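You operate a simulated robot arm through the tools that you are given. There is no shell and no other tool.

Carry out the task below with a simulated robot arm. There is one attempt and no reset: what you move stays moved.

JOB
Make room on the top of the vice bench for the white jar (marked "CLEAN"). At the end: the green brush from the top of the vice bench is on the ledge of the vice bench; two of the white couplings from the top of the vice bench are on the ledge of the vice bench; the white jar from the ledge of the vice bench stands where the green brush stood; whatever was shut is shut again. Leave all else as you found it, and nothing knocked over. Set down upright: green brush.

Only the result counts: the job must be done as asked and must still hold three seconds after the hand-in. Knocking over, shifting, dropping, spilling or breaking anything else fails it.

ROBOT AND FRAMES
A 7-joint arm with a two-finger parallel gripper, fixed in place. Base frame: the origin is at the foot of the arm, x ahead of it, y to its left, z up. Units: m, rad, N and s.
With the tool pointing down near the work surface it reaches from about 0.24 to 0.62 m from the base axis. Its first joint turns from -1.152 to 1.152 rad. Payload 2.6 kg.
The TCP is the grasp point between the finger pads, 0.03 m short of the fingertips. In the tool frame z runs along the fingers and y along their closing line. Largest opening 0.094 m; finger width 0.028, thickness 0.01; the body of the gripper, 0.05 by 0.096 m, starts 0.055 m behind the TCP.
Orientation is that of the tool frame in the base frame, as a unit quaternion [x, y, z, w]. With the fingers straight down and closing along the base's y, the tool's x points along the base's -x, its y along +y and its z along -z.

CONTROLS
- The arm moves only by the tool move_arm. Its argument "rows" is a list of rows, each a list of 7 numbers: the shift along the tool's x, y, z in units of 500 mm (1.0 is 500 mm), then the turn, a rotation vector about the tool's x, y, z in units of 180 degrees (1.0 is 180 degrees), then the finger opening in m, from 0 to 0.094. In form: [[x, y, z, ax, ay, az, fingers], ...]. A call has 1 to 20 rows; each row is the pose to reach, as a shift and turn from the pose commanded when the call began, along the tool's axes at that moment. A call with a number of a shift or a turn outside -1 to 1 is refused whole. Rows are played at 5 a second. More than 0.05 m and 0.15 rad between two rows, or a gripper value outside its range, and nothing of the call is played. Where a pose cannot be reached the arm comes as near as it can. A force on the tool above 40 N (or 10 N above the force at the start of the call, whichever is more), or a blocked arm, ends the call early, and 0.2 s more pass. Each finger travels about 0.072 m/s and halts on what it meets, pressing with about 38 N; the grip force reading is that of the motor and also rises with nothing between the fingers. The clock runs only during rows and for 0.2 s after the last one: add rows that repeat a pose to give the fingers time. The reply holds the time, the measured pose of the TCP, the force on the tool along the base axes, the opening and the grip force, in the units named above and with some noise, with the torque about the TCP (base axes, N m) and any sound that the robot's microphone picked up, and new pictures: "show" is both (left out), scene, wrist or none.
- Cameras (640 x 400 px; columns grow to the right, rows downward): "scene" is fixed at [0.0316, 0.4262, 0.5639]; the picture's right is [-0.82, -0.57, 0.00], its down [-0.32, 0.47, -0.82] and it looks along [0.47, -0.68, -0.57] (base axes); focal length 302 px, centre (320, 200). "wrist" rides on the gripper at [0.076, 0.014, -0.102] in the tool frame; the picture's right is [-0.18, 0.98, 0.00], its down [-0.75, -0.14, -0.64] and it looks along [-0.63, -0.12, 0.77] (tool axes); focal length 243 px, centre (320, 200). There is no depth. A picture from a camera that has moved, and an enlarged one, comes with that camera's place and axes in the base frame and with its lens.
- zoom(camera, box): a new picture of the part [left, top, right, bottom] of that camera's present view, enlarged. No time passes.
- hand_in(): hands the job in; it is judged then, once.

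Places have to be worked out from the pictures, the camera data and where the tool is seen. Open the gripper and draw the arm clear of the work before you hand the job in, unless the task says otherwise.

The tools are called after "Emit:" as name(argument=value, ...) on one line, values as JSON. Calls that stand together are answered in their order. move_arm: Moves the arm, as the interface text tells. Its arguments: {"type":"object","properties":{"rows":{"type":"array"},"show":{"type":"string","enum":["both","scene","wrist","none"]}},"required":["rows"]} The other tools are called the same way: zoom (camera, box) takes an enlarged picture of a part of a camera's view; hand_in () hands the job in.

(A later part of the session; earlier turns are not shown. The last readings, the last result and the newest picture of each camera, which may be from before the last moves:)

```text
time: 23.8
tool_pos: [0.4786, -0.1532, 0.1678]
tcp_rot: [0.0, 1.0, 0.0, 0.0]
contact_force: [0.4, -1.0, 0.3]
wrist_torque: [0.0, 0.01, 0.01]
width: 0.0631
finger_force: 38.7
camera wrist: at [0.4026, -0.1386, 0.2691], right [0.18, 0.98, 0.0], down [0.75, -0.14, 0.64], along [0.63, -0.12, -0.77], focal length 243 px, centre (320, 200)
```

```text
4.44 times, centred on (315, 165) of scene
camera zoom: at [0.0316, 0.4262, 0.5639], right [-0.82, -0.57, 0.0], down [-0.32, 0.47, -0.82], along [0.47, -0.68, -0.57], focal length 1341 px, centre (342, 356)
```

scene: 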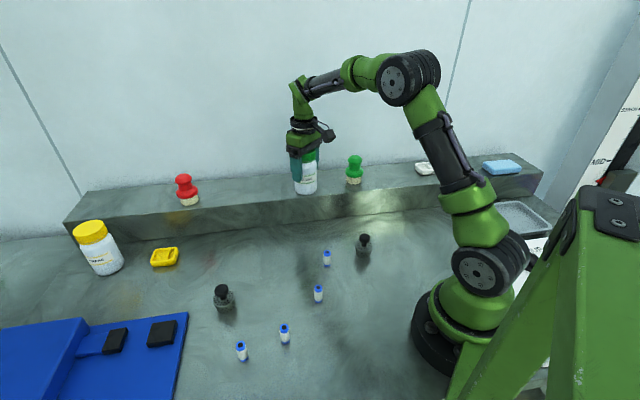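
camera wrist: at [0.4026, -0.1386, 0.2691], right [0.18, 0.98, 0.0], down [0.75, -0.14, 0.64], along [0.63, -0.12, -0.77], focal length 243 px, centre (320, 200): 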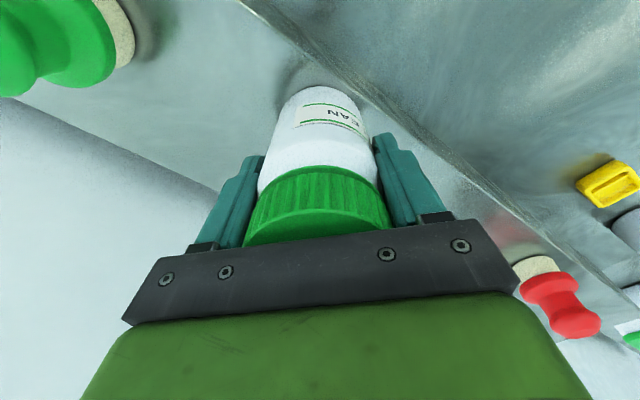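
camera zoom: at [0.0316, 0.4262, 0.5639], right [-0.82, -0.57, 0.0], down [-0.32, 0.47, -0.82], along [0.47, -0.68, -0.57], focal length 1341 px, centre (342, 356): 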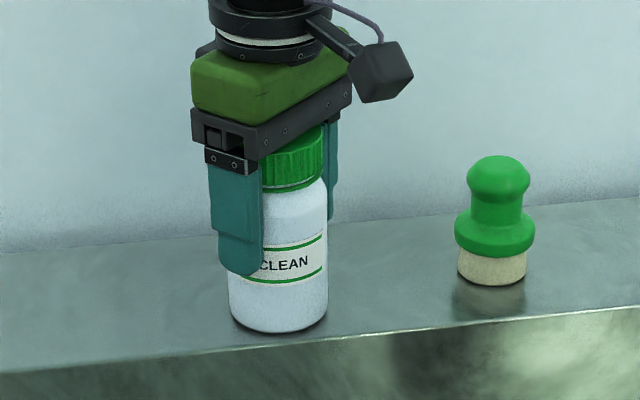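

The jar is held at 63 mm width. I lift it 7 cm, then carry it over the bench to above where the brush stood (0.4548, 0.0403).

Emit:
move_arm(rows=[[0, 0, -0.01, 0, 0, 0, 0.05], [0, 0, -0.04, 0, 0, 0, 0.05], [0, 0, -0.08, 0, 0, 0, 0.05], [0, 0, -0.12, 0, 0, 0, 0.05], [0, 0, -0.14, 0, 0, 0, 0.05], [0.006, 0.05, -0.14, 0, 0, 0, 0.05], [0.012, 0.105, -0.14, 0, 0, 0, 0.05], [0.02, 0.165, -0.14, 0, 0, 0, 0.05], [0.03, 0.225, -0.14, 0, 0, 0, 0.05], [0.038, 0.285, -0.14, 0, 0, 0, 0.05], [0.044, 0.34, -0.14, 0, 0, 0, 0.05], [0.046, 0.388, -0.14, 0, 0, 0, 0.05], [0.046, 0.388, -0.14, 0, 0, 0, 0.05]], show="both")

```text
time: 26.6
tool_pos: [0.4542, 0.0402, 0.2394]
tcp_rot: [-0.001, 1.0, 0.0, 0.0]
contact_force: [0.0, -1.2, -0.5]
wrist_torque: [-0.03, -0.02, -0.03]
width: 0.0632
finger_force: 38.0
camera wrist: at [0.3786, 0.0555, 0.341], right [0.18, 0.98, 0.0], down [0.75, -0.14, 0.64], along [0.63, -0.12, -0.77], focal length 243 px, centre (320, 200)
```

scene: 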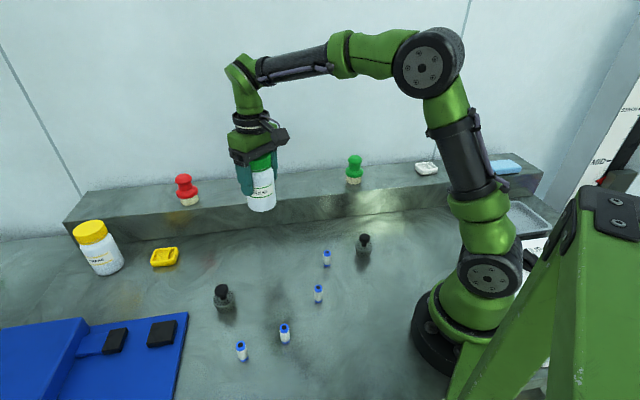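
wrist: 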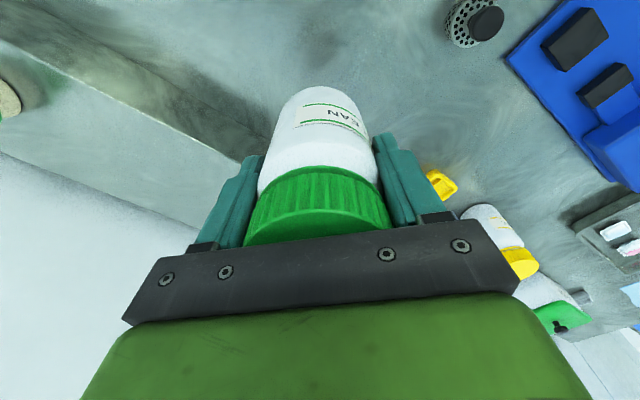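

The jar is held upright over the target spot. I lower it to about 6 mm above the expected contact height.

Emit:
move_arm(rows=[[0, 0, 0.05, 0, 0, 0, 0.05], [0, 0, 0.1, 0, 0, 0, 0.05], [0, 0, 0.15, 0, 0, 0, 0.05], [0, 0, 0.2, 0, 0, 0, 0.05], [0, 0, 0.25, 0, 0, 0, 0.05], [0, 0, 0.285, 0, 0, 0, 0.05], [0, 0, 0.306, 0, 0, 0, 0.05], [0, 0, 0.306, 0, 0, 0, 0.05]], show="both")

Emit:
zoom(camera="scene", box=[228, 210, 308, 275])

```text
time: 28.4
tool_pos: [0.4519, 0.039, 0.0843]
tcp_rot: [0.0, 1.0, 0.0, 0.0]
contact_force: [-0.3, -0.2, -0.8]
wrist_torque: [0.01, 0.0, -0.02]
width: 0.063
finger_force: 37.7
camera wrist: at [0.3768, 0.0546, 0.1856], right [0.18, 0.98, 0.0], down [0.75, -0.14, 0.64], along [0.63, -0.12, -0.77], focal length 243 px, centre (320, 200)
```

scene: 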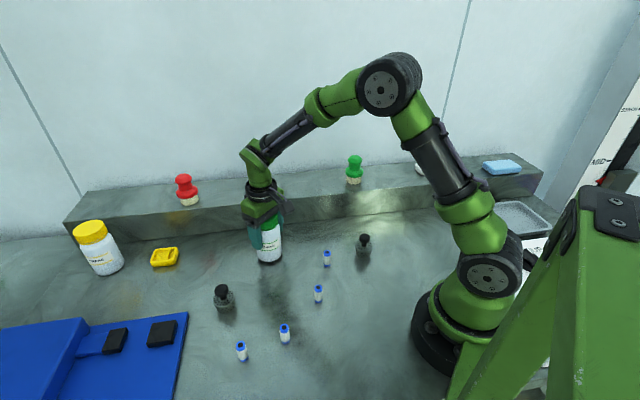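
wrist: 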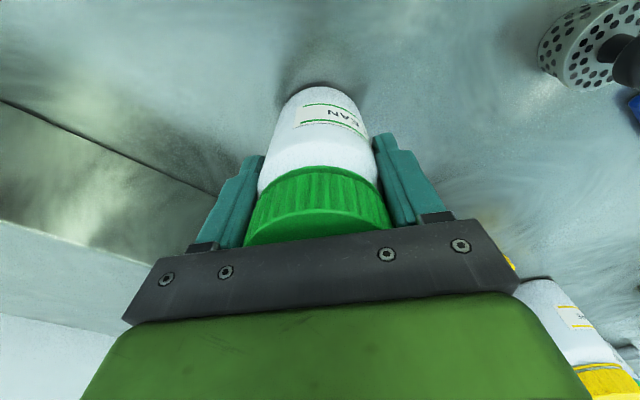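

```text
6.15 times, centred on (268, 242) of scene
camera zoom: at [0.0316, 0.4262, 0.5639], right [-0.82, -0.57, 0.0], down [-0.32, 0.47, -0.82], along [0.47, -0.68, -0.57], focal length 1856 px, centre (640, -62)
```

zoom: 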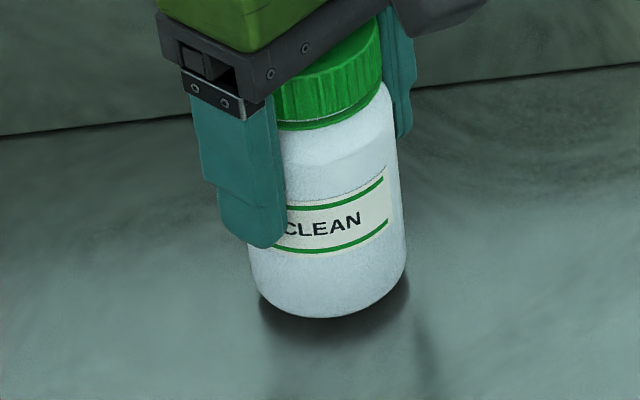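

Position matches the original brush footprint in the scene image to about a pixel. I lower the next 4 mm in small rows with a 1.5 mm x trim and check force.

Emit:
move_arm(rows=[[-0.003, 0, 0.002, 0, 0, 0, 0.05], [-0.003, 0, 0.004, 0, 0, 0, 0.05], [-0.003, 0, 0.006, 0, 0, 0, 0.05], [-0.003, 0, 0.008, 0, 0, 0, 0.05], [-0.003, 0, 0.008, 0, 0, 0, 0.05]], show="none")

Emit:
zoom(camera="scene", box=[228, 210, 308, 275])

```text
time: 29.6
tool_pos: [0.4544, 0.04, 0.08]
tcp_rot: [0.0, 1.0, 0.0, 0.0]
contact_force: [0.8, 0.4, -1.2]
wrist_torque: [0.0, -0.02, -0.01]
width: 0.0628
finger_force: 38.1
```

```text
6.15 times, centred on (268, 242) of scene
camera zoom: at [0.0316, 0.4262, 0.5639], right [-0.82, -0.57, 0.0], down [-0.32, 0.47, -0.82], along [0.47, -0.68, -0.57], focal length 1856 px, centre (640, -62)
```

zoom: 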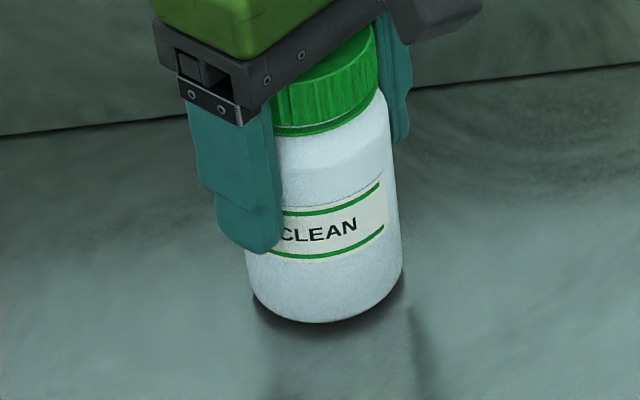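

Still no contact. I lower a further 2 mm in half-millimetre rows.

Emit:
move_arm(rows=[[0, 0, 0.001, 0, 0, 0, 0.05], [0, 0, 0.002, 0, 0, 0, 0.05], [0, 0, 0.003, 0, 0, 0, 0.05], [0, 0, 0.004, 0, 0, 0, 0.05], [0, 0, 0.004, 0, 0, 0, 0.05]], show="none")

Emit:
zoom(camera="scene", box=[228, 210, 308, 275])

```text
time: 30.8
tool_pos: [0.4568, 0.0403, 0.0789]
tcp_rot: [0.0, 1.0, 0.0, 0.001]
contact_force: [-0.2, -0.8, -0.9]
wrist_torque: [0.0, 0.0, 0.0]
width: 0.0631
finger_force: 37.6
```

```text
6.15 times, centred on (268, 242) of scene
camera zoom: at [0.0316, 0.4262, 0.5639], right [-0.82, -0.57, 0.0], down [-0.32, 0.47, -0.82], along [0.47, -0.68, -0.57], focal length 1856 px, centre (640, -62)
```

zoom: 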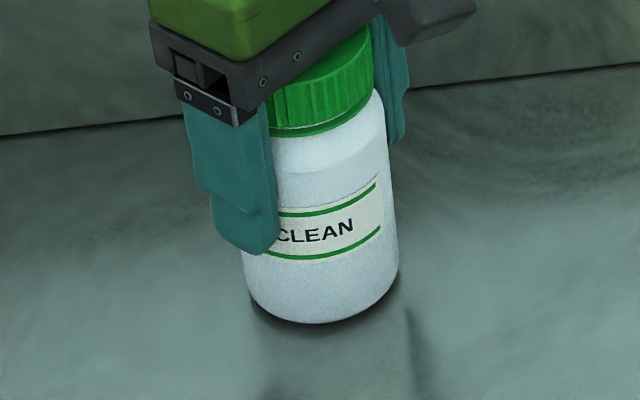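

No contact yet and the x position has settled to within about 1 mm of the brush's pick pose. I continue lowering in half-millimetre rows.

Emit:
move_arm(rows=[[0, 0, 0.001, 0, 0, 0, 0.05], [0, 0, 0.002, 0, 0, 0, 0.05], [0, 0, 0.003, 0, 0, 0, 0.05], [0, 0, 0.003, 0, 0, 0, 0.05]], show="none")

Emit:
zoom(camera="scene", box=[228, 210, 308, 275])

```text
time: 31.8
tool_pos: [0.4569, 0.0413, 0.0778]
tcp_rot: [0.0, 1.0, 0.001, 0.001]
contact_force: [1.1, 0.3, 2.4]
wrist_torque: [0.02, 0.02, -0.02]
width: 0.0631
finger_force: 37.7
```

```text
6.15 times, centred on (268, 242) of scene
camera zoom: at [0.0316, 0.4262, 0.5639], right [-0.82, -0.57, 0.0], down [-0.32, 0.47, -0.82], along [0.47, -0.68, -0.57], focal length 1856 px, centre (640, -62)
```

zoom: 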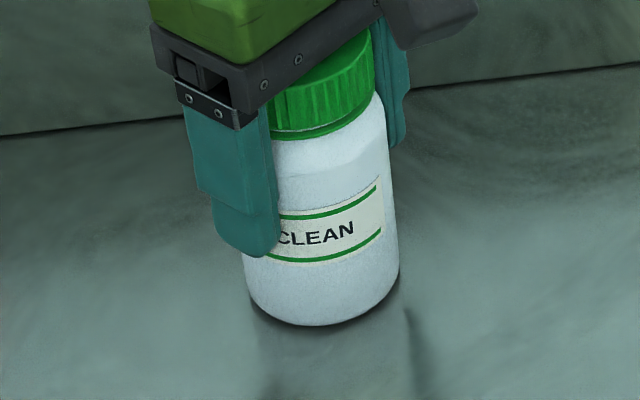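

Contact force has just begun to rise (2.4 N). I lower 0.5 mm more to confirm contact.

Emit:
move_arm(rows=[[0, 0, 0.001, 0, 0, 0, 0.05], [0, 0, 0.001, 0, 0, 0, 0.05]], show="none")

```text
time: 32.4
tool_pos: [0.457, 0.0398, 0.0776]
tcp_rot: [0.0, 1.0, 0.0, 0.001]
contact_force: [-1.4, 2.1, 9.5]
wrist_torque: [0.15, 0.17, 0.01]
width: 0.0631
finger_force: 37.9
```

Contact confirmed at 9.5 N. I relieve 0.5 mm and open the fingers fully.

Emit:
move_arm(rows=[[0, 0, -0.001, 0, 0, 0, 0.05], [0, 0, -0.001, 0, 0, 0, 0.064], [0, 0, -0.001, 0, 0, 0, 0.075], [0, 0, -0.001, 0, 0, 0, 0.094], [0, 0, -0.001, 0, 0, 0, 0.094], [0, 0, -0.001, 0, 0, 0, 0.094]], show="both")

Emit:
zoom(camera="scene", box=[228, 210, 308, 275])

```text
time: 33.8
tool_pos: [0.4556, 0.0397, 0.0769]
tcp_rot: [0.0, 1.0, 0.0, 0.0]
contact_force: [-0.6, -0.6, 0.7]
wrist_torque: [0.03, -0.01, -0.03]
width: 0.0941
finger_force: 0.1
camera wrist: at [0.3802, 0.0547, 0.1785], right [0.18, 0.98, 0.0], down [0.75, -0.14, 0.64], along [0.63, -0.12, -0.77], focal length 243 px, centre (320, 200)
```

scene: 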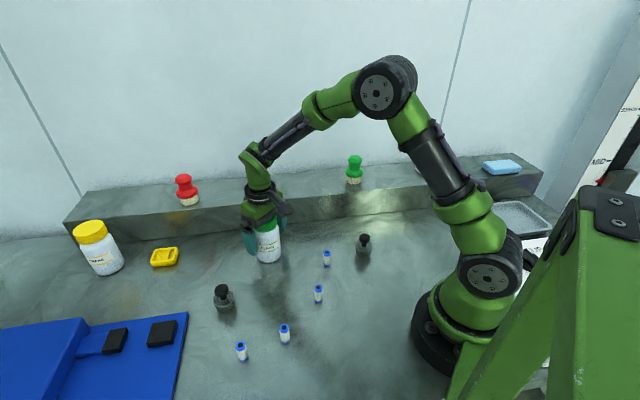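
wrist: 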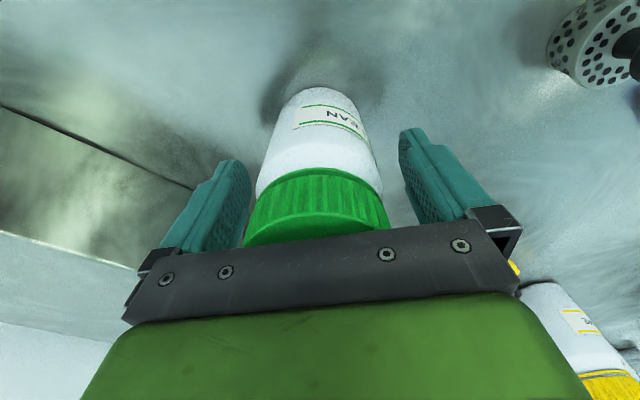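

```text
6.15 times, centred on (268, 242) of scene
camera zoom: at [0.0316, 0.4262, 0.5639], right [-0.82, -0.57, 0.0], down [-0.32, 0.47, -0.82], along [0.47, -0.68, -0.57], focal length 1856 px, centre (640, -62)
```

zoom: 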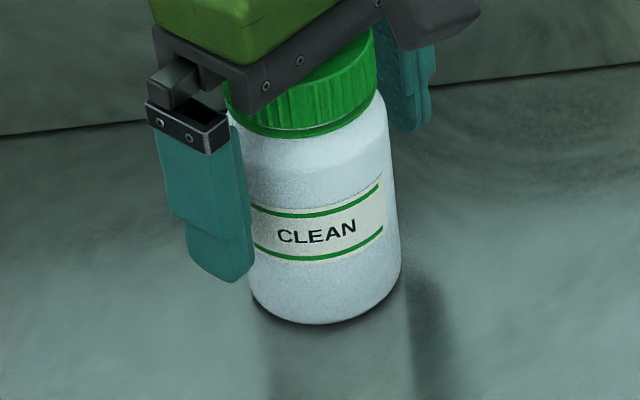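

The jar stands free. I raise straight up well clear, then move over the first coupling near (0.317, −0.016).

Emit:
move_arm(rows=[[0, 0, -0.04, 0, 0, 0, 0.094], [0, 0, -0.1, 0, 0, 0, 0.094], [0, 0, -0.16, 0, 0, 0, 0.094], [0, 0, -0.22, 0, 0, 0, 0.094], [0, 0, -0.28, 0, 0, 0, 0.094], [0, 0, -0.34, 0, 0, 0, 0.094], [0, 0, -0.365, 0, 0, 0, 0.094], [0.06, -0.025, -0.365, 0, 0, 0, 0.094], [0.12, -0.05, -0.365, 0, 0, 0, 0.094], [0.18, -0.075, -0.365, 0, 0, 0, 0.08], [0.24, -0.1, -0.365, 0, 0, 0, 0.06], [0.2786, -0.1126, -0.365, 0, 0, 0, 0.06], [0.2786, -0.1126, -0.365, 0, 0, 0, 0.06]], show="both")

Emit:
zoom(camera="wrist", box=[220, 0, 420, 150])

Emit:
zoom(camera="scene", box=[228, 210, 308, 275])

```text
time: 36.6
tool_pos: [0.3153, -0.0179, 0.2593]
tcp_rot: [0.0, 1.0, 0.001, 0.0]
contact_force: [-0.2, -0.1, -0.1]
wrist_torque: [0.01, 0.02, -0.04]
width: 0.0601
finger_force: 0.2
camera wrist: at [0.2392, -0.0027, 0.36], right [0.18, 0.98, 0.0], down [0.75, -0.14, 0.64], along [0.63, -0.12, -0.77], focal length 243 px, centre (320, 200)
```

scene: 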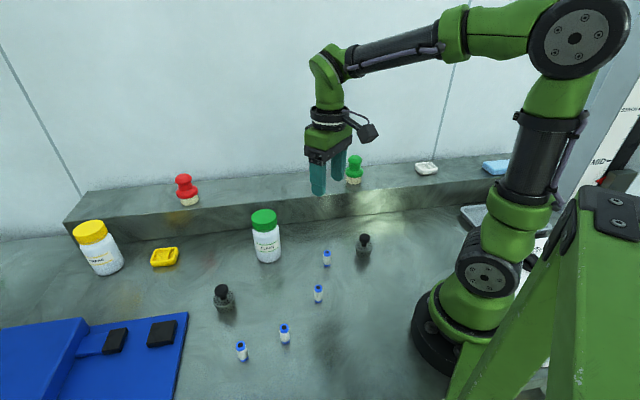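
wrist: 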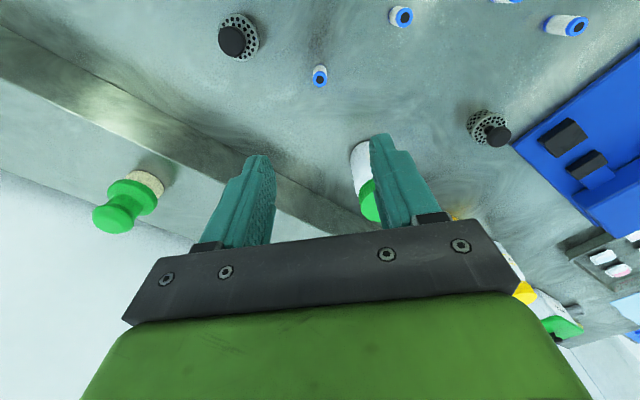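

```text
2.67 times, centred on (320, 75) of wrist
camera zoom: at [0.2392, -0.0027, 0.36], right [0.18, 0.98, 0.0], down [0.75, -0.14, 0.64], along [0.63, -0.12, -0.77], focal length 647 px, centre (320, 533)
```

zoom: 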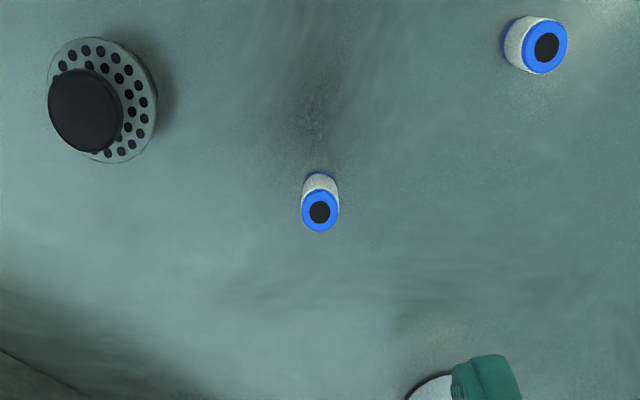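

```text
6.15 times, centred on (268, 242) of scene
camera zoom: at [0.0316, 0.4262, 0.5639], right [-0.82, -0.57, 0.0], down [-0.32, 0.47, -0.82], along [0.47, -0.68, -0.57], focal length 1856 px, centre (640, -62)
```

zoom: 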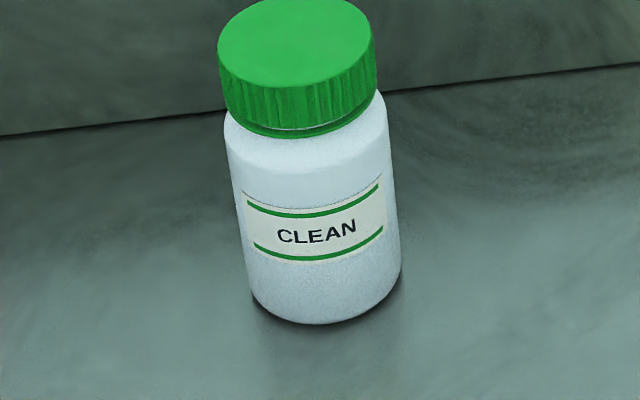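

The coupling is nearly straight below the TCP, about 17 mm in diameter and 44 mm tall. I descend to z≈0.10 and recheck alignment.

Emit:
move_arm(rows=[[0.004, 0, 0.06, 0, 0, 0, 0.06], [0.004, 0, 0.12, 0, 0, 0, 0.06], [0.004, 0, 0.18, 0, 0, 0, 0.06], [0.004, 0, 0.24, 0, 0, 0, 0.06], [0.004, 0, 0.3, 0, 0, 0, 0.06], [0.004, 0, 0.32, 0, 0, 0, 0.06], [0.004, 0, 0.32, 0, 0, 0, 0.06]], show="both")

Emit:
zoom(camera="wrist", box=[240, 60, 400, 200])

Emit:
zoom(camera="scene", box=[295, 215, 355, 275])

```text
time: 38.2
tool_pos: [0.3149, -0.0152, 0.0985]
tcp_rot: [0.0, 1.0, -0.001, -0.001]
contact_force: [1.2, -0.2, 0.7]
wrist_torque: [0.01, 0.01, -0.02]
width: 0.0601
finger_force: 0.0
camera wrist: at [0.238, -0.0007, 0.2004], right [0.18, 0.98, 0.0], down [0.75, -0.14, 0.64], along [0.63, -0.12, -0.77], focal length 243 px, centre (320, 200)
```

scene: 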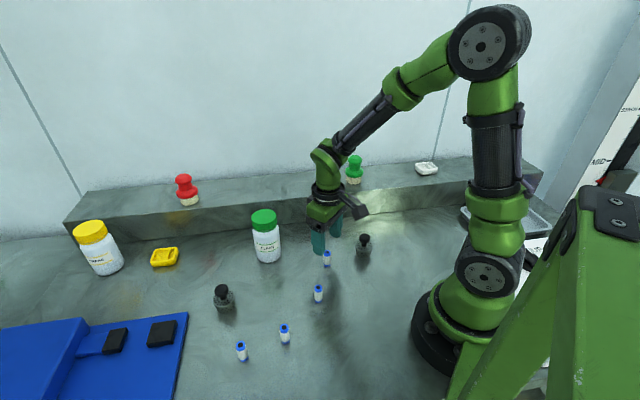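
wrist: 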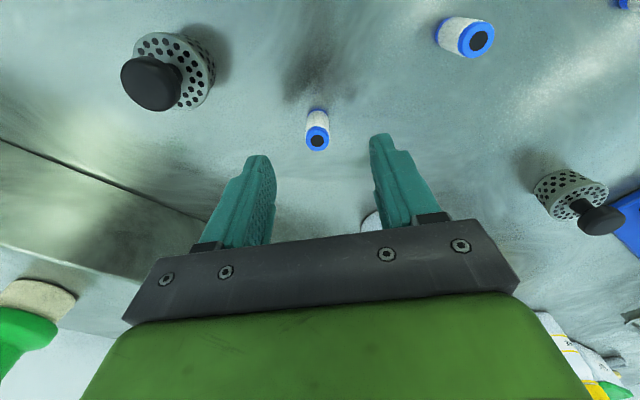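

```text
2.86 times, centred on (320, 130) of wrist
camera zoom: at [0.238, -0.0007, 0.2004], right [0.18, 0.98, 0.0], down [0.75, -0.14, 0.64], along [0.63, -0.12, -0.77], focal length 693 px, centre (320, 400)
```

zoom: 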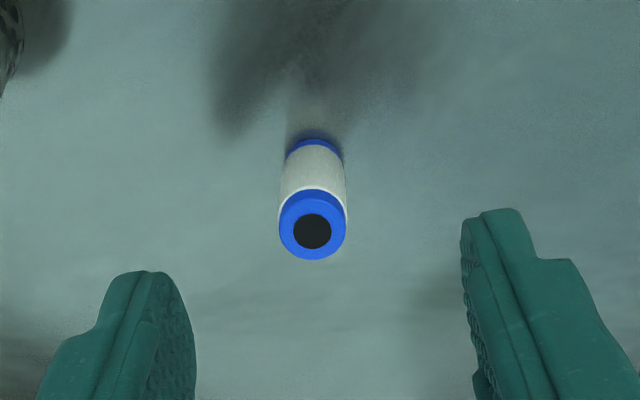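

```text
6.67 times, centred on (325, 245) of scene
camera zoom: at [0.0316, 0.4262, 0.5639], right [-0.82, -0.57, 0.0], down [-0.32, 0.47, -0.82], along [0.47, -0.68, -0.57], focal length 2011 px, centre (287, -100)
```

zoom: 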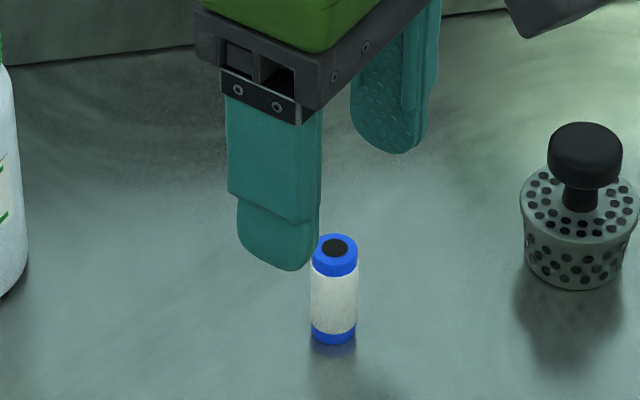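

The coupling is about 1.8 mm toward −y of the finger midline. I trim that and descend to TCP z≈0.041, fingertips about 1 cm above the bench.

Emit:
move_arm(rows=[[-0.0016, -0.0036, 0.03, 0, 0, 0, 0.06], [-0.0016, -0.0036, 0.06, 0, 0, 0, 0.06], [-0.0016, -0.0036, 0.09, 0, 0, 0, 0.06], [-0.0016, -0.0036, 0.118, 0, 0, 0, 0.06], [-0.0016, -0.0036, 0.118, 0, 0, 0, 0.06]], show="wrist")

Emit:
zoom(camera="wrist", box=[220, 90, 420, 240])

Emit:
zoom(camera="scene", box=[295, 215, 355, 275])

```text
time: 39.4
tool_pos: [0.315, -0.019, 0.0409]
tcp_rot: [0.0, 1.0, 0.0, 0.001]
contact_force: [0.2, -0.2, 0.4]
wrist_torque: [-0.01, -0.03, 0.01]
width: 0.06
finger_force: 0.2
camera wrist: at [0.2398, -0.0034, 0.1425], right [0.18, 0.98, 0.0], down [0.75, -0.14, 0.64], along [0.63, -0.12, -0.77], focal length 243 px, centre (320, 200)
```

wrist: 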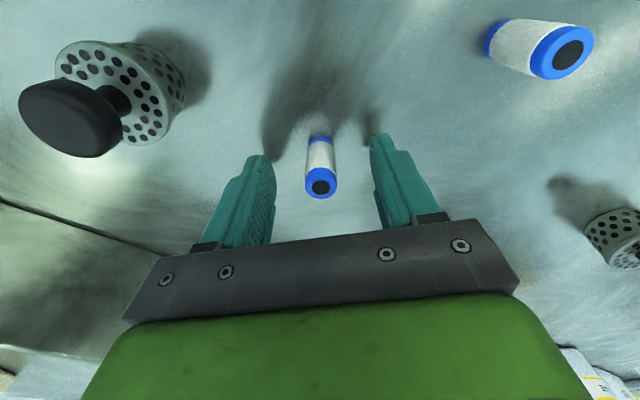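

```text
2.67 times, centred on (320, 165) of wrist
camera zoom: at [0.2398, -0.0034, 0.1425], right [0.18, 0.98, 0.0], down [0.75, -0.14, 0.64], along [0.63, -0.12, -0.77], focal length 647 px, centre (320, 293)
```

zoom: 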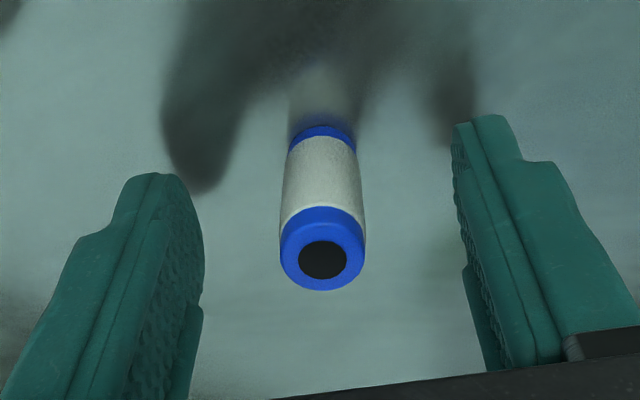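

```text
6.67 times, centred on (325, 245) of scene
camera zoom: at [0.0316, 0.4262, 0.5639], right [-0.82, -0.57, 0.0], down [-0.32, 0.47, -0.82], along [0.47, -0.68, -0.57], focal length 2011 px, centre (287, -100)
```

zoom: 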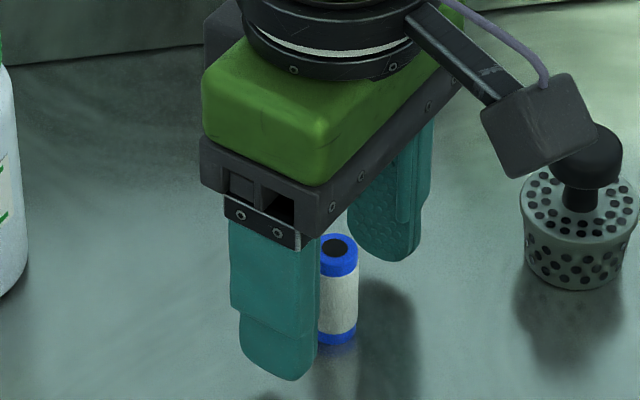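

The coupling is centred between the pads. I close on it and verify the grip.

Emit:
move_arm(rows=[[0, 0, 0, 0, 0, 0, 0.045], [0, 0, 0, 0, 0, 0, 0.03], [0, 0, 0, 0, 0, 0, 0.02], [0, 0, 0, 0, 0, 0, 0.012], [0, 0, 0, 0, 0, 0, 0.008], [0, 0, 0, 0, 0, 0, 0.008], [0, 0, 0, 0, 0, 0, 0.008]], show="wrist")

Emit:
zoom(camera="scene", box=[295, 215, 355, 275])

```text
time: 41.0
tool_pos: [0.3155, -0.0182, 0.0413]
tcp_rot: [0.0, 1.0, 0.0, 0.0]
contact_force: [-0.5, 0.1, 0.5]
wrist_torque: [0.0, -0.02, 0.02]
width: 0.0157
finger_force: 38.1
camera wrist: at [0.2399, -0.0034, 0.1427], right [0.18, 0.98, 0.0], down [0.75, -0.14, 0.64], along [0.63, -0.12, -0.77], focal length 243 px, centre (320, 200)
```

wrist: 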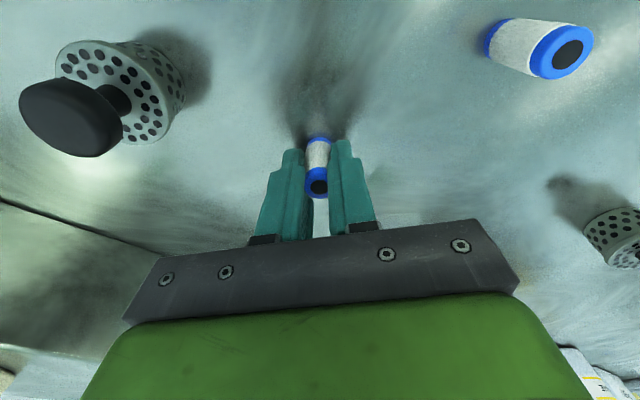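

```text
6.67 times, centred on (325, 245) of scene
camera zoom: at [0.0316, 0.4262, 0.5639], right [-0.82, -0.57, 0.0], down [-0.32, 0.47, -0.82], along [0.47, -0.68, -0.57], focal length 2011 px, centre (287, -100)
```

zoom: 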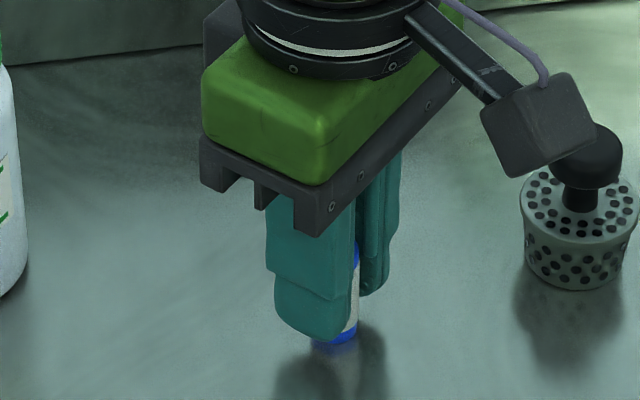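

The first coupling is held (15.7 mm). I lift it and carry it above a free ledge spot at (0.467, −0.198), about 11 cm along from the brush.

Emit:
move_arm(rows=[[0, 0, -0.02, 0, 0, 0, 0.008], [0, 0, -0.08, 0, 0, 0, 0.008], [0, 0, -0.14, 0, 0, 0, 0.008], [0, 0, -0.2, 0, 0, 0, 0.008], [0, 0, -0.26, 0, 0, 0, 0.008], [0, 0, -0.32, 0, 0, 0, 0.008], [0, 0, -0.38, 0, 0, 0, 0.008], [0, 0, -0.42, 0, 0, 0, 0.008], [-0.043, -0.051, -0.42, 0, 0, 0, 0.008], [-0.086, -0.103, -0.42, 0, 0, 0, 0.008], [-0.13, -0.155, -0.42, 0, 0, 0, 0.008], [-0.173, -0.206, -0.42, 0, 0, 0, 0.008], [-0.216, -0.258, -0.42, 0, 0, 0, 0.008], [-0.26, -0.309, -0.42, 0, 0, 0, 0.008], [-0.302, -0.36, -0.42, 0, 0, 0, 0.008], [-0.302, -0.36, -0.42, 0, 0, 0, 0.008]], show="both")

```text
time: 44.4
tool_pos: [0.4693, -0.1972, 0.2511]
tcp_rot: [0.0, 1.0, 0.0, 0.0]
contact_force: [-0.8, 0.2, -0.3]
wrist_torque: [-0.03, 0.01, -0.01]
width: 0.0156
finger_force: 38.3
camera wrist: at [0.3932, -0.1823, 0.3521], right [0.18, 0.98, 0.0], down [0.75, -0.14, 0.64], along [0.63, -0.12, -0.77], focal length 243 px, centre (320, 200)
```

scene: 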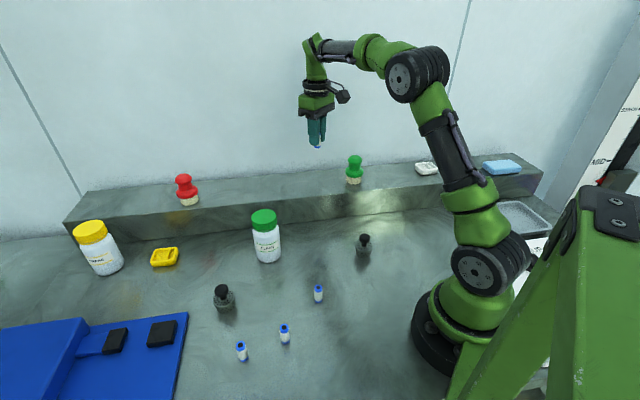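
wrist: 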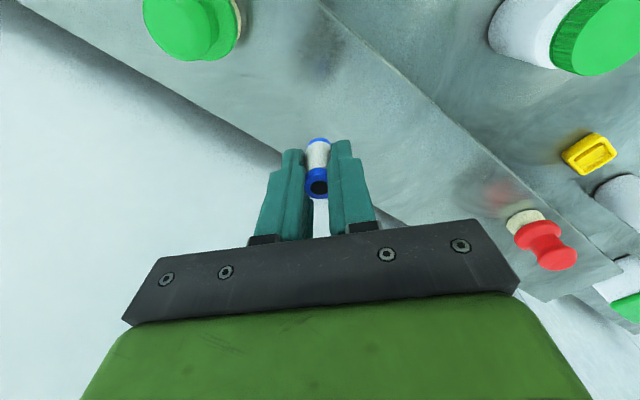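

The coupling is upright between the fingers over the ledge. I lower it to about 6 mm above expected contact.

Emit:
move_arm(rows=[[0, 0, 0.05, 0, 0, 0, 0.008], [0, 0, 0.1, 0, 0, 0, 0.008], [0, 0, 0.15, 0, 0, 0, 0.008], [0, 0, 0.2, 0, 0, 0, 0.008], [0, 0, 0.228, 0, 0, 0, 0.008], [0, 0, 0.228, 0, 0, 0, 0.008]], show="both")

Emit:
zoom(camera="scene", box=[290, 140, 350, 200])

```text
time: 45.8
tool_pos: [0.4662, -0.1961, 0.136]
tcp_rot: [-0.001, 1.0, -0.001, -0.001]
contact_force: [0.6, -0.5, 0.0]
wrist_torque: [-0.01, -0.03, 0.0]
width: 0.0152
finger_force: 38.3
camera wrist: at [0.3917, -0.1809, 0.2374], right [0.18, 0.98, 0.0], down [0.75, -0.14, 0.64], along [0.63, -0.12, -0.77], focal length 243 px, centre (320, 200)
```

scene: 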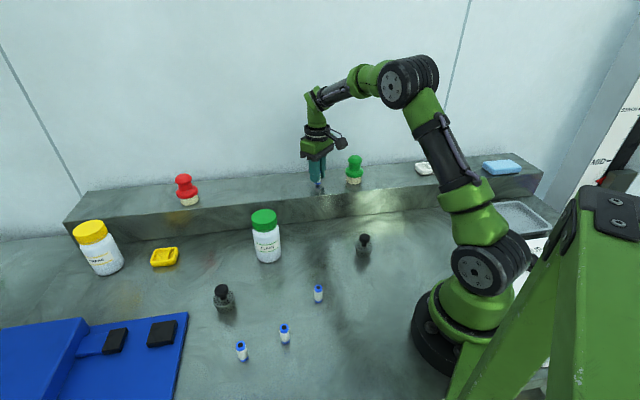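
wrist: 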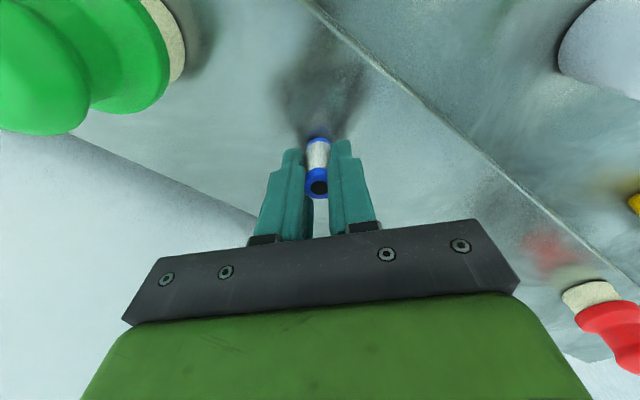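

```text
6.67 times, centred on (320, 170) of scene
camera zoom: at [0.0316, 0.4262, 0.5639], right [-0.82, -0.57, 0.0], down [-0.32, 0.47, -0.82], along [0.47, -0.68, -0.57], focal length 2011 px, centre (320, 400)
```

zoom: 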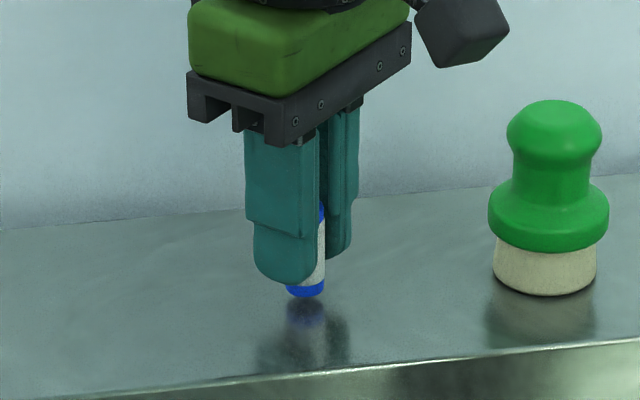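

A small gap remains. I lower 5 mm in small rows and check force.

Emit:
move_arm(rows=[[0, 0, 0.003, 0, 0, 0, 0.008], [0, 0, 0.006, 0, 0, 0, 0.008], [0, 0, 0.008, 0, 0, 0, 0.008], [0, 0, 0.01, 0, 0, 0, 0.008], [0, 0, 0.01, 0, 0, 0, 0.008]], show="none")

Emit:
zoom(camera="scene", box=[300, 165, 340, 200])

```text
time: 47.0
tool_pos: [0.4669, -0.1968, 0.1308]
tcp_rot: [0.0, 1.0, 0.0, 0.0]
contact_force: [-0.2, -0.4, -0.1]
wrist_torque: [0.0, -0.02, 0.02]
width: 0.0154
finger_force: 38.0
```

```text
11.43 times, centred on (320, 182) of scene
camera zoom: at [0.0316, 0.4262, 0.5639], right [-0.82, -0.57, 0.0], down [-0.32, 0.47, -0.82], along [0.47, -0.68, -0.57], focal length 3447 px, centre (320, 400)
```

zoom: 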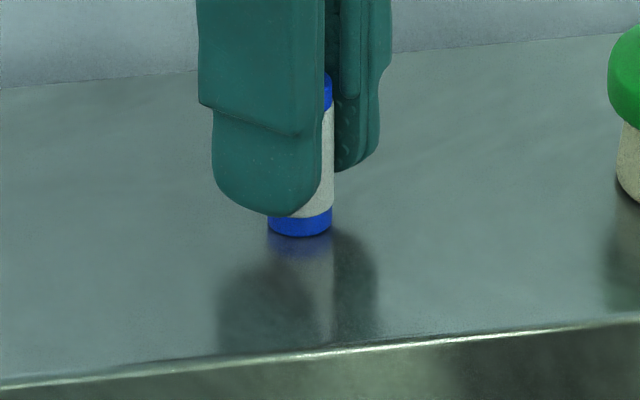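

Very close to touching but no force yet. I continue in half-millimetre rows.

Emit:
move_arm(rows=[[0, 0, 0.001, 0, 0, 0, 0.008], [0, 0, 0.002, 0, 0, 0, 0.008], [0, 0, 0.003, 0, 0, 0, 0.008], [0, 0, 0.003, 0, 0, 0, 0.008]], show="none")

Emit:
zoom(camera="scene", box=[300, 165, 340, 200])

```text
time: 48.0
tool_pos: [0.4676, -0.1987, 0.1302]
tcp_rot: [-0.001, 1.0, -0.001, 0.002]
contact_force: [0.5, 0.7, 7.6]
wrist_torque: [0.02, 0.03, 0.01]
width: 0.0157
finger_force: 38.2
```

```text
11.43 times, centred on (320, 182) of scene
camera zoom: at [0.0315, 0.4262, 0.5639], right [-0.82, -0.57, 0.0], down [-0.32, 0.47, -0.82], along [0.47, -0.68, -0.57], focal length 3447 px, centre (320, 400)
```

zoom: 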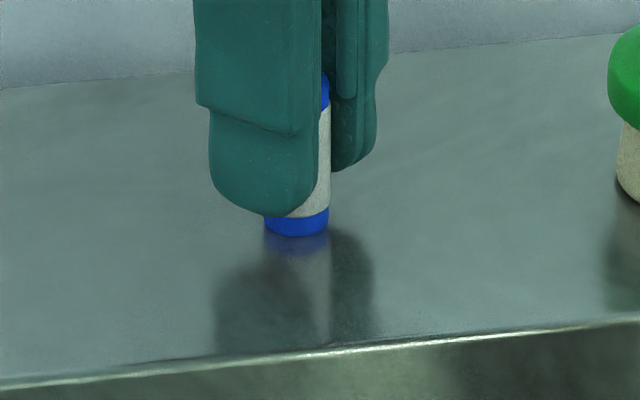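

Contact at 7.6 N. I relieve 0.4 mm and open the fingers to 50 mm.

Emit:
move_arm(rows=[[0, 0, -0.0008, 0, 0, 0, 0.008], [0, 0, -0.0008, 0, 0, 0, 0.018], [0, 0, -0.0008, 0, 0, 0, 0.03], [0, 0, -0.0008, 0, 0, 0, 0.05], [0, 0, -0.0008, 0, 0, 0, 0.05]], show="wrist")

Emit:
zoom(camera="scene", box=[290, 155, 350, 200])

```text
time: 49.2
tool_pos: [0.4674, -0.1991, 0.1307]
tcp_rot: [0.0, 1.0, 0.0, 0.001]
contact_force: [-0.6, -0.2, 0.3]
wrist_torque: [0.01, -0.01, 0.02]
width: 0.0498
finger_force: 0.2
camera wrist: at [0.3914, -0.1828, 0.232], right [0.18, 0.98, 0.0], down [0.75, -0.14, 0.64], along [0.63, -0.12, -0.77], focal length 243 px, centre (320, 200)
```

wrist: 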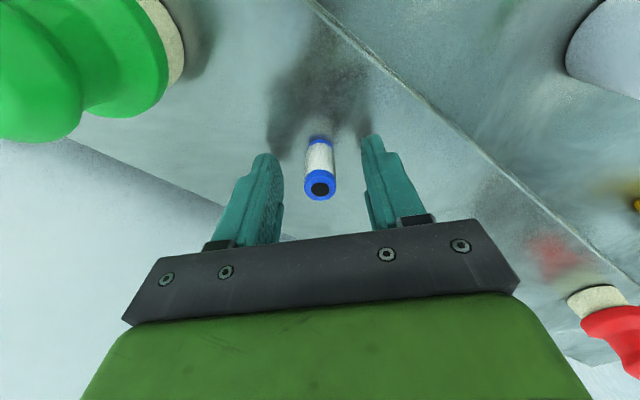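

```text
8.89 times, centred on (320, 178) of scene
camera zoom: at [0.0316, 0.4262, 0.5639], right [-0.82, -0.57, 0.0], down [-0.32, 0.47, -0.82], along [0.47, -0.68, -0.57], focal length 2681 px, centre (320, 400)
```

zoom: 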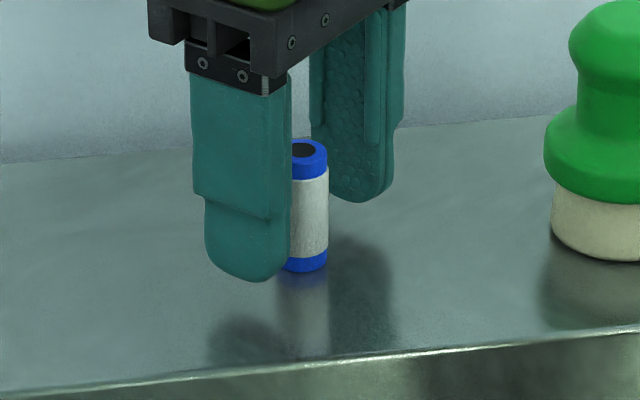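

The first coupling stands on the ledge. I raise and travel to above the second coupling near (0.2715, 0.083).

Emit:
move_arm(rows=[[0, 0, -0.03, 0, 0, 0, 0.05], [0, 0, -0.09, 0, 0, 0, 0.05], [0, 0, -0.15, 0, 0, 0, 0.05], [0, 0, -0.21, 0, 0, 0, 0.06], [0, 0, -0.26, 0, 0, 0, 0.06], [0.039, 0.056, -0.26, 0, 0, 0, 0.06], [0.078, 0.112, -0.26, 0, 0, 0, 0.06], [0.117, 0.168, -0.26, 0, 0, 0, 0.06], [0.156, 0.225, -0.26, 0, 0, 0, 0.06], [0.195, 0.281, -0.26, 0, 0, 0, 0.06], [0.234, 0.337, -0.26, 0, 0, 0, 0.06], [0.273, 0.393, -0.26, 0, 0, 0, 0.06], [0.312, 0.449, -0.26, 0, 0, 0, 0.06], [0.351, 0.505, -0.26, 0, 0, 0, 0.06], [0.3906, 0.5616, -0.26, 0, 0, 0, 0.06], [0.3906, 0.5616, -0.26, 0, 0, 0, 0.06]], show="both")

Emit:
zoom(camera="wrist", box=[220, 0, 420, 150])

Emit:
zoom(camera="scene", box=[280, 140, 380, 210])

```text
time: 52.6
tool_pos: [0.2681, 0.0825, 0.2607]
tcp_rot: [0.0, 1.0, 0.0, 0.0]
contact_force: [-0.2, 0.6, 0.0]
wrist_torque: [-0.01, -0.01, -0.03]
width: 0.0602
finger_force: 0.0
camera wrist: at [0.1919, 0.0961, 0.3617], right [0.18, 0.98, 0.0], down [0.75, -0.14, 0.64], along [0.63, -0.12, -0.77], focal length 243 px, centre (320, 200)
```

scene: 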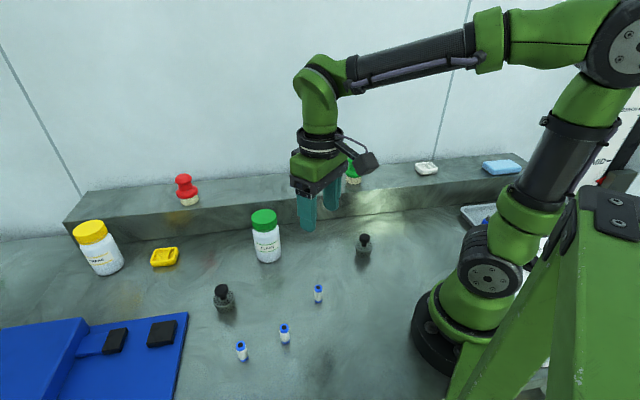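
wrist: 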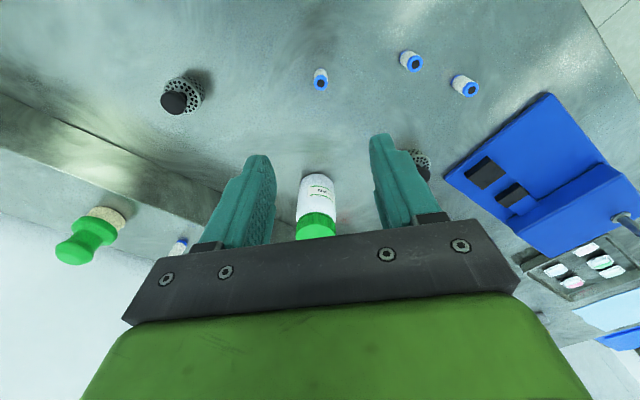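

```text
2.67 times, centred on (320, 75) of wrist
camera zoom: at [0.1919, 0.0961, 0.3617], right [0.18, 0.98, 0.0], down [0.75, -0.14, 0.64], along [0.63, -0.12, -0.77], focal length 647 px, centre (320, 533)
```

zoom: 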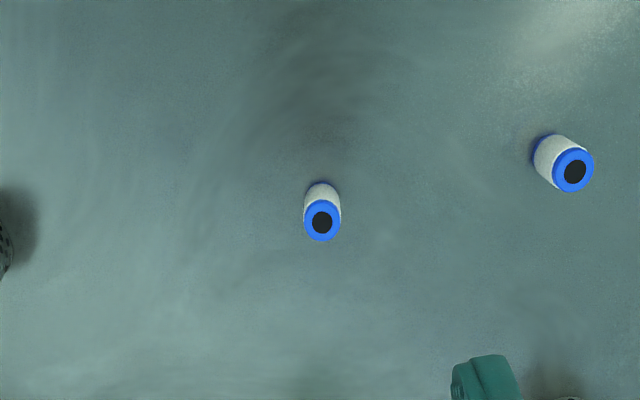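

```text
5.71 times, centred on (330, 175) of scene
camera zoom: at [0.0315, 0.4262, 0.5639], right [-0.82, -0.57, 0.0], down [-0.32, 0.47, -0.82], along [0.47, -0.68, -0.57], focal length 1724 px, centre (263, 343)
```

zoom: 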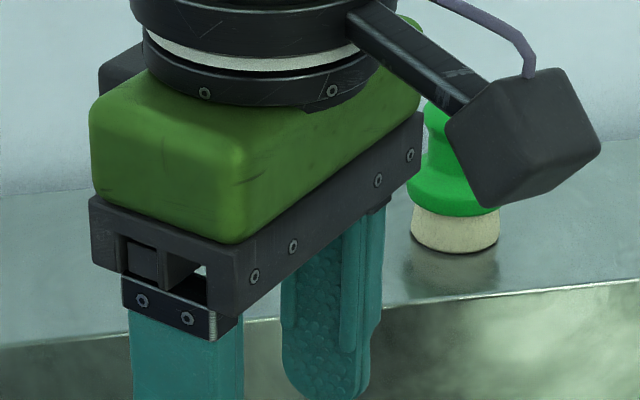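

The second coupling is in line, about 3 mm off in x due to arm settling. I descend to z≈0.10 and recheck.

Emit:
move_arm(rows=[[-0.001, 0, 0.06, 0, 0, 0, 0.06], [-0.002, 0, 0.12, 0, 0, 0, 0.06], [-0.002, 0, 0.18, 0, 0, 0, 0.06], [-0.002, 0, 0.24, 0, 0, 0, 0.06], [-0.002, 0, 0.3, 0, 0, 0, 0.06], [-0.002, 0, 0.322, 0, 0, 0, 0.06], [-0.002, 0, 0.322, 0, 0, 0, 0.06]], show="both")

Emit:
zoom(camera="wrist", box=[240, 60, 400, 200])

Emit:
zoom(camera="scene", box=[285, 230, 345, 310])

```text
time: 54.2
tool_pos: [0.2728, 0.0826, 0.0997]
tcp_rot: [0.0, 1.0, 0.0, -0.001]
contact_force: [-0.7, 0.4, 0.8]
wrist_torque: [-0.01, 0.01, 0.0]
width: 0.0601
finger_force: 0.1
camera wrist: at [0.197, 0.0979, 0.2013], right [0.18, 0.98, 0.0], down [0.75, -0.14, 0.64], along [0.63, -0.12, -0.77], focal length 243 px, centre (320, 200)
```

scene: 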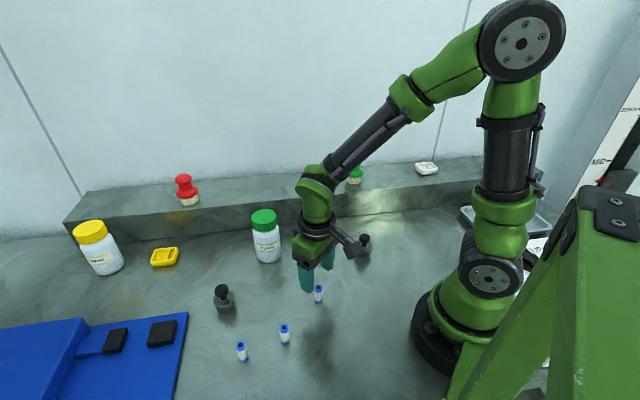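
wrist: 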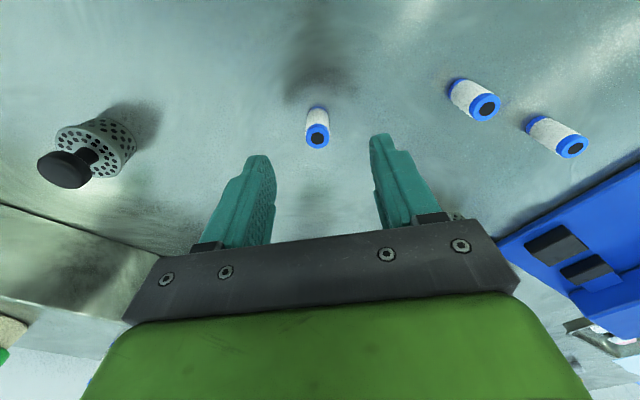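

```text
2.86 times, centred on (320, 130) of wrist
camera zoom: at [0.197, 0.0979, 0.2013], right [0.18, 0.98, 0.0], down [0.75, -0.14, 0.64], along [0.63, -0.12, -0.77], focal length 693 px, centre (320, 400)
```

zoom: 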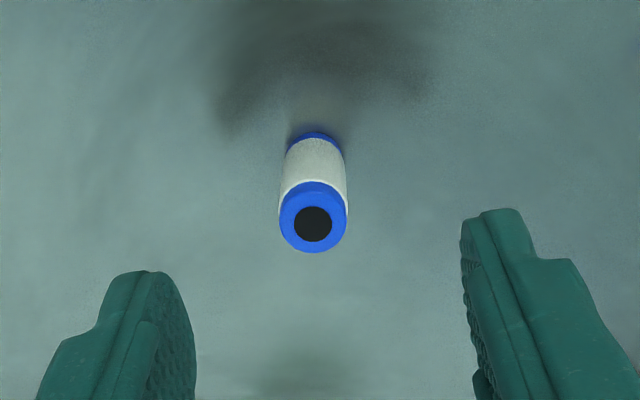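

```text
5.00 times, centred on (315, 270) of scene
camera zoom: at [0.0316, 0.4262, 0.5639], right [-0.82, -0.57, 0.0], down [-0.32, 0.47, -0.82], along [0.47, -0.68, -0.57], focal length 1508 px, centre (345, -150)
```

zoom: 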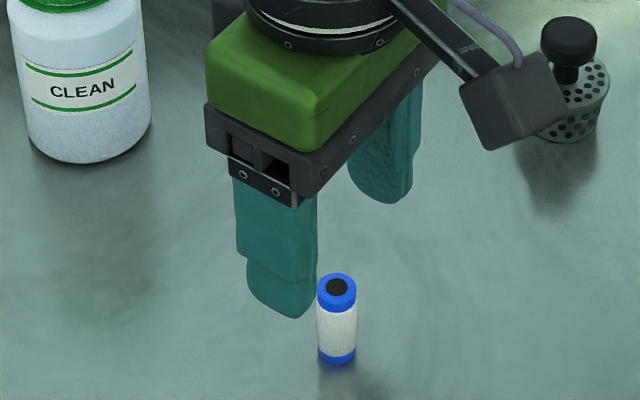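

As with the first one, the coupling is about 1.7 mm toward −y. I trim and descend to TCP z≈0.041.

Emit:
move_arm(rows=[[0, -0.0032, 0.03, 0, 0, 0, 0.06], [0, -0.0032, 0.06, 0, 0, 0, 0.06], [0, -0.0032, 0.09, 0, 0, 0, 0.06], [0, -0.0032, 0.118, 0, 0, 0, 0.06], [0, -0.0032, 0.118, 0, 0, 0, 0.06]], show="wrist")

Emit:
zoom(camera="wrist", box=[220, 90, 420, 240])

Emit:
zoom(camera="scene", box=[285, 230, 345, 310])

```text
time: 55.4
tool_pos: [0.2717, 0.0812, 0.0371]
tcp_rot: [0.0, 1.0, 0.0, 0.001]
contact_force: [-0.2, 0.3, 0.4]
wrist_torque: [0.01, 0.0, 0.0]
width: 0.0598
finger_force: 0.0
camera wrist: at [0.1967, 0.0961, 0.1397], right [0.18, 0.98, 0.0], down [0.75, -0.14, 0.64], along [0.63, -0.12, -0.77], focal length 243 px, centre (320, 200)
```

wrist: 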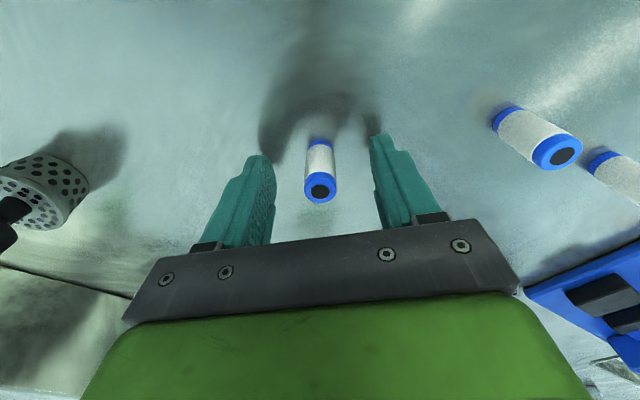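

```text
2.67 times, centred on (320, 165) of wrist
camera zoom: at [0.1967, 0.0961, 0.1397], right [0.18, 0.98, 0.0], down [0.75, -0.14, 0.64], along [0.63, -0.12, -0.77], focal length 647 px, centre (320, 293)
```

zoom: 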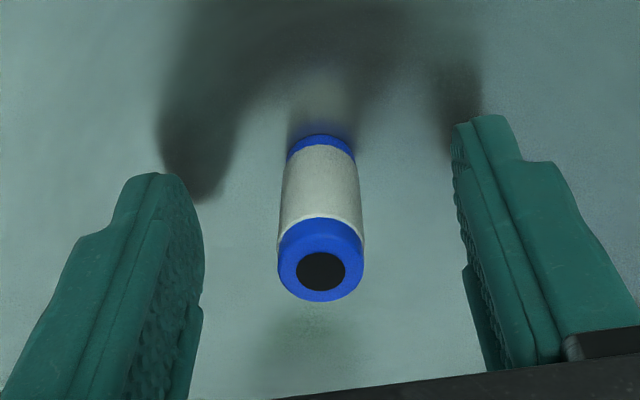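

```text
5.00 times, centred on (315, 270) of scene
camera zoom: at [0.0316, 0.4262, 0.5639], right [-0.82, -0.57, 0.0], down [-0.32, 0.47, -0.82], along [0.47, -0.68, -0.57], focal length 1508 px, centre (345, -150)
```

zoom: 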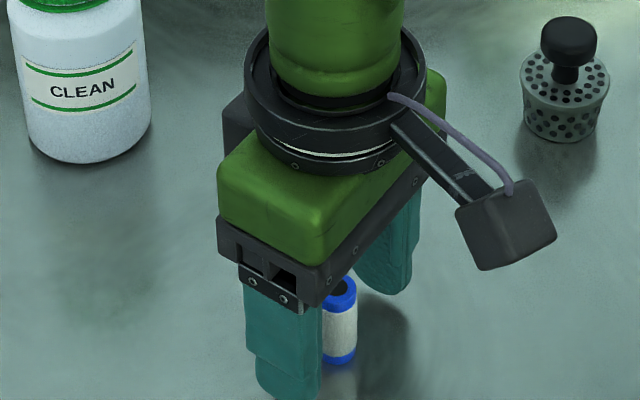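

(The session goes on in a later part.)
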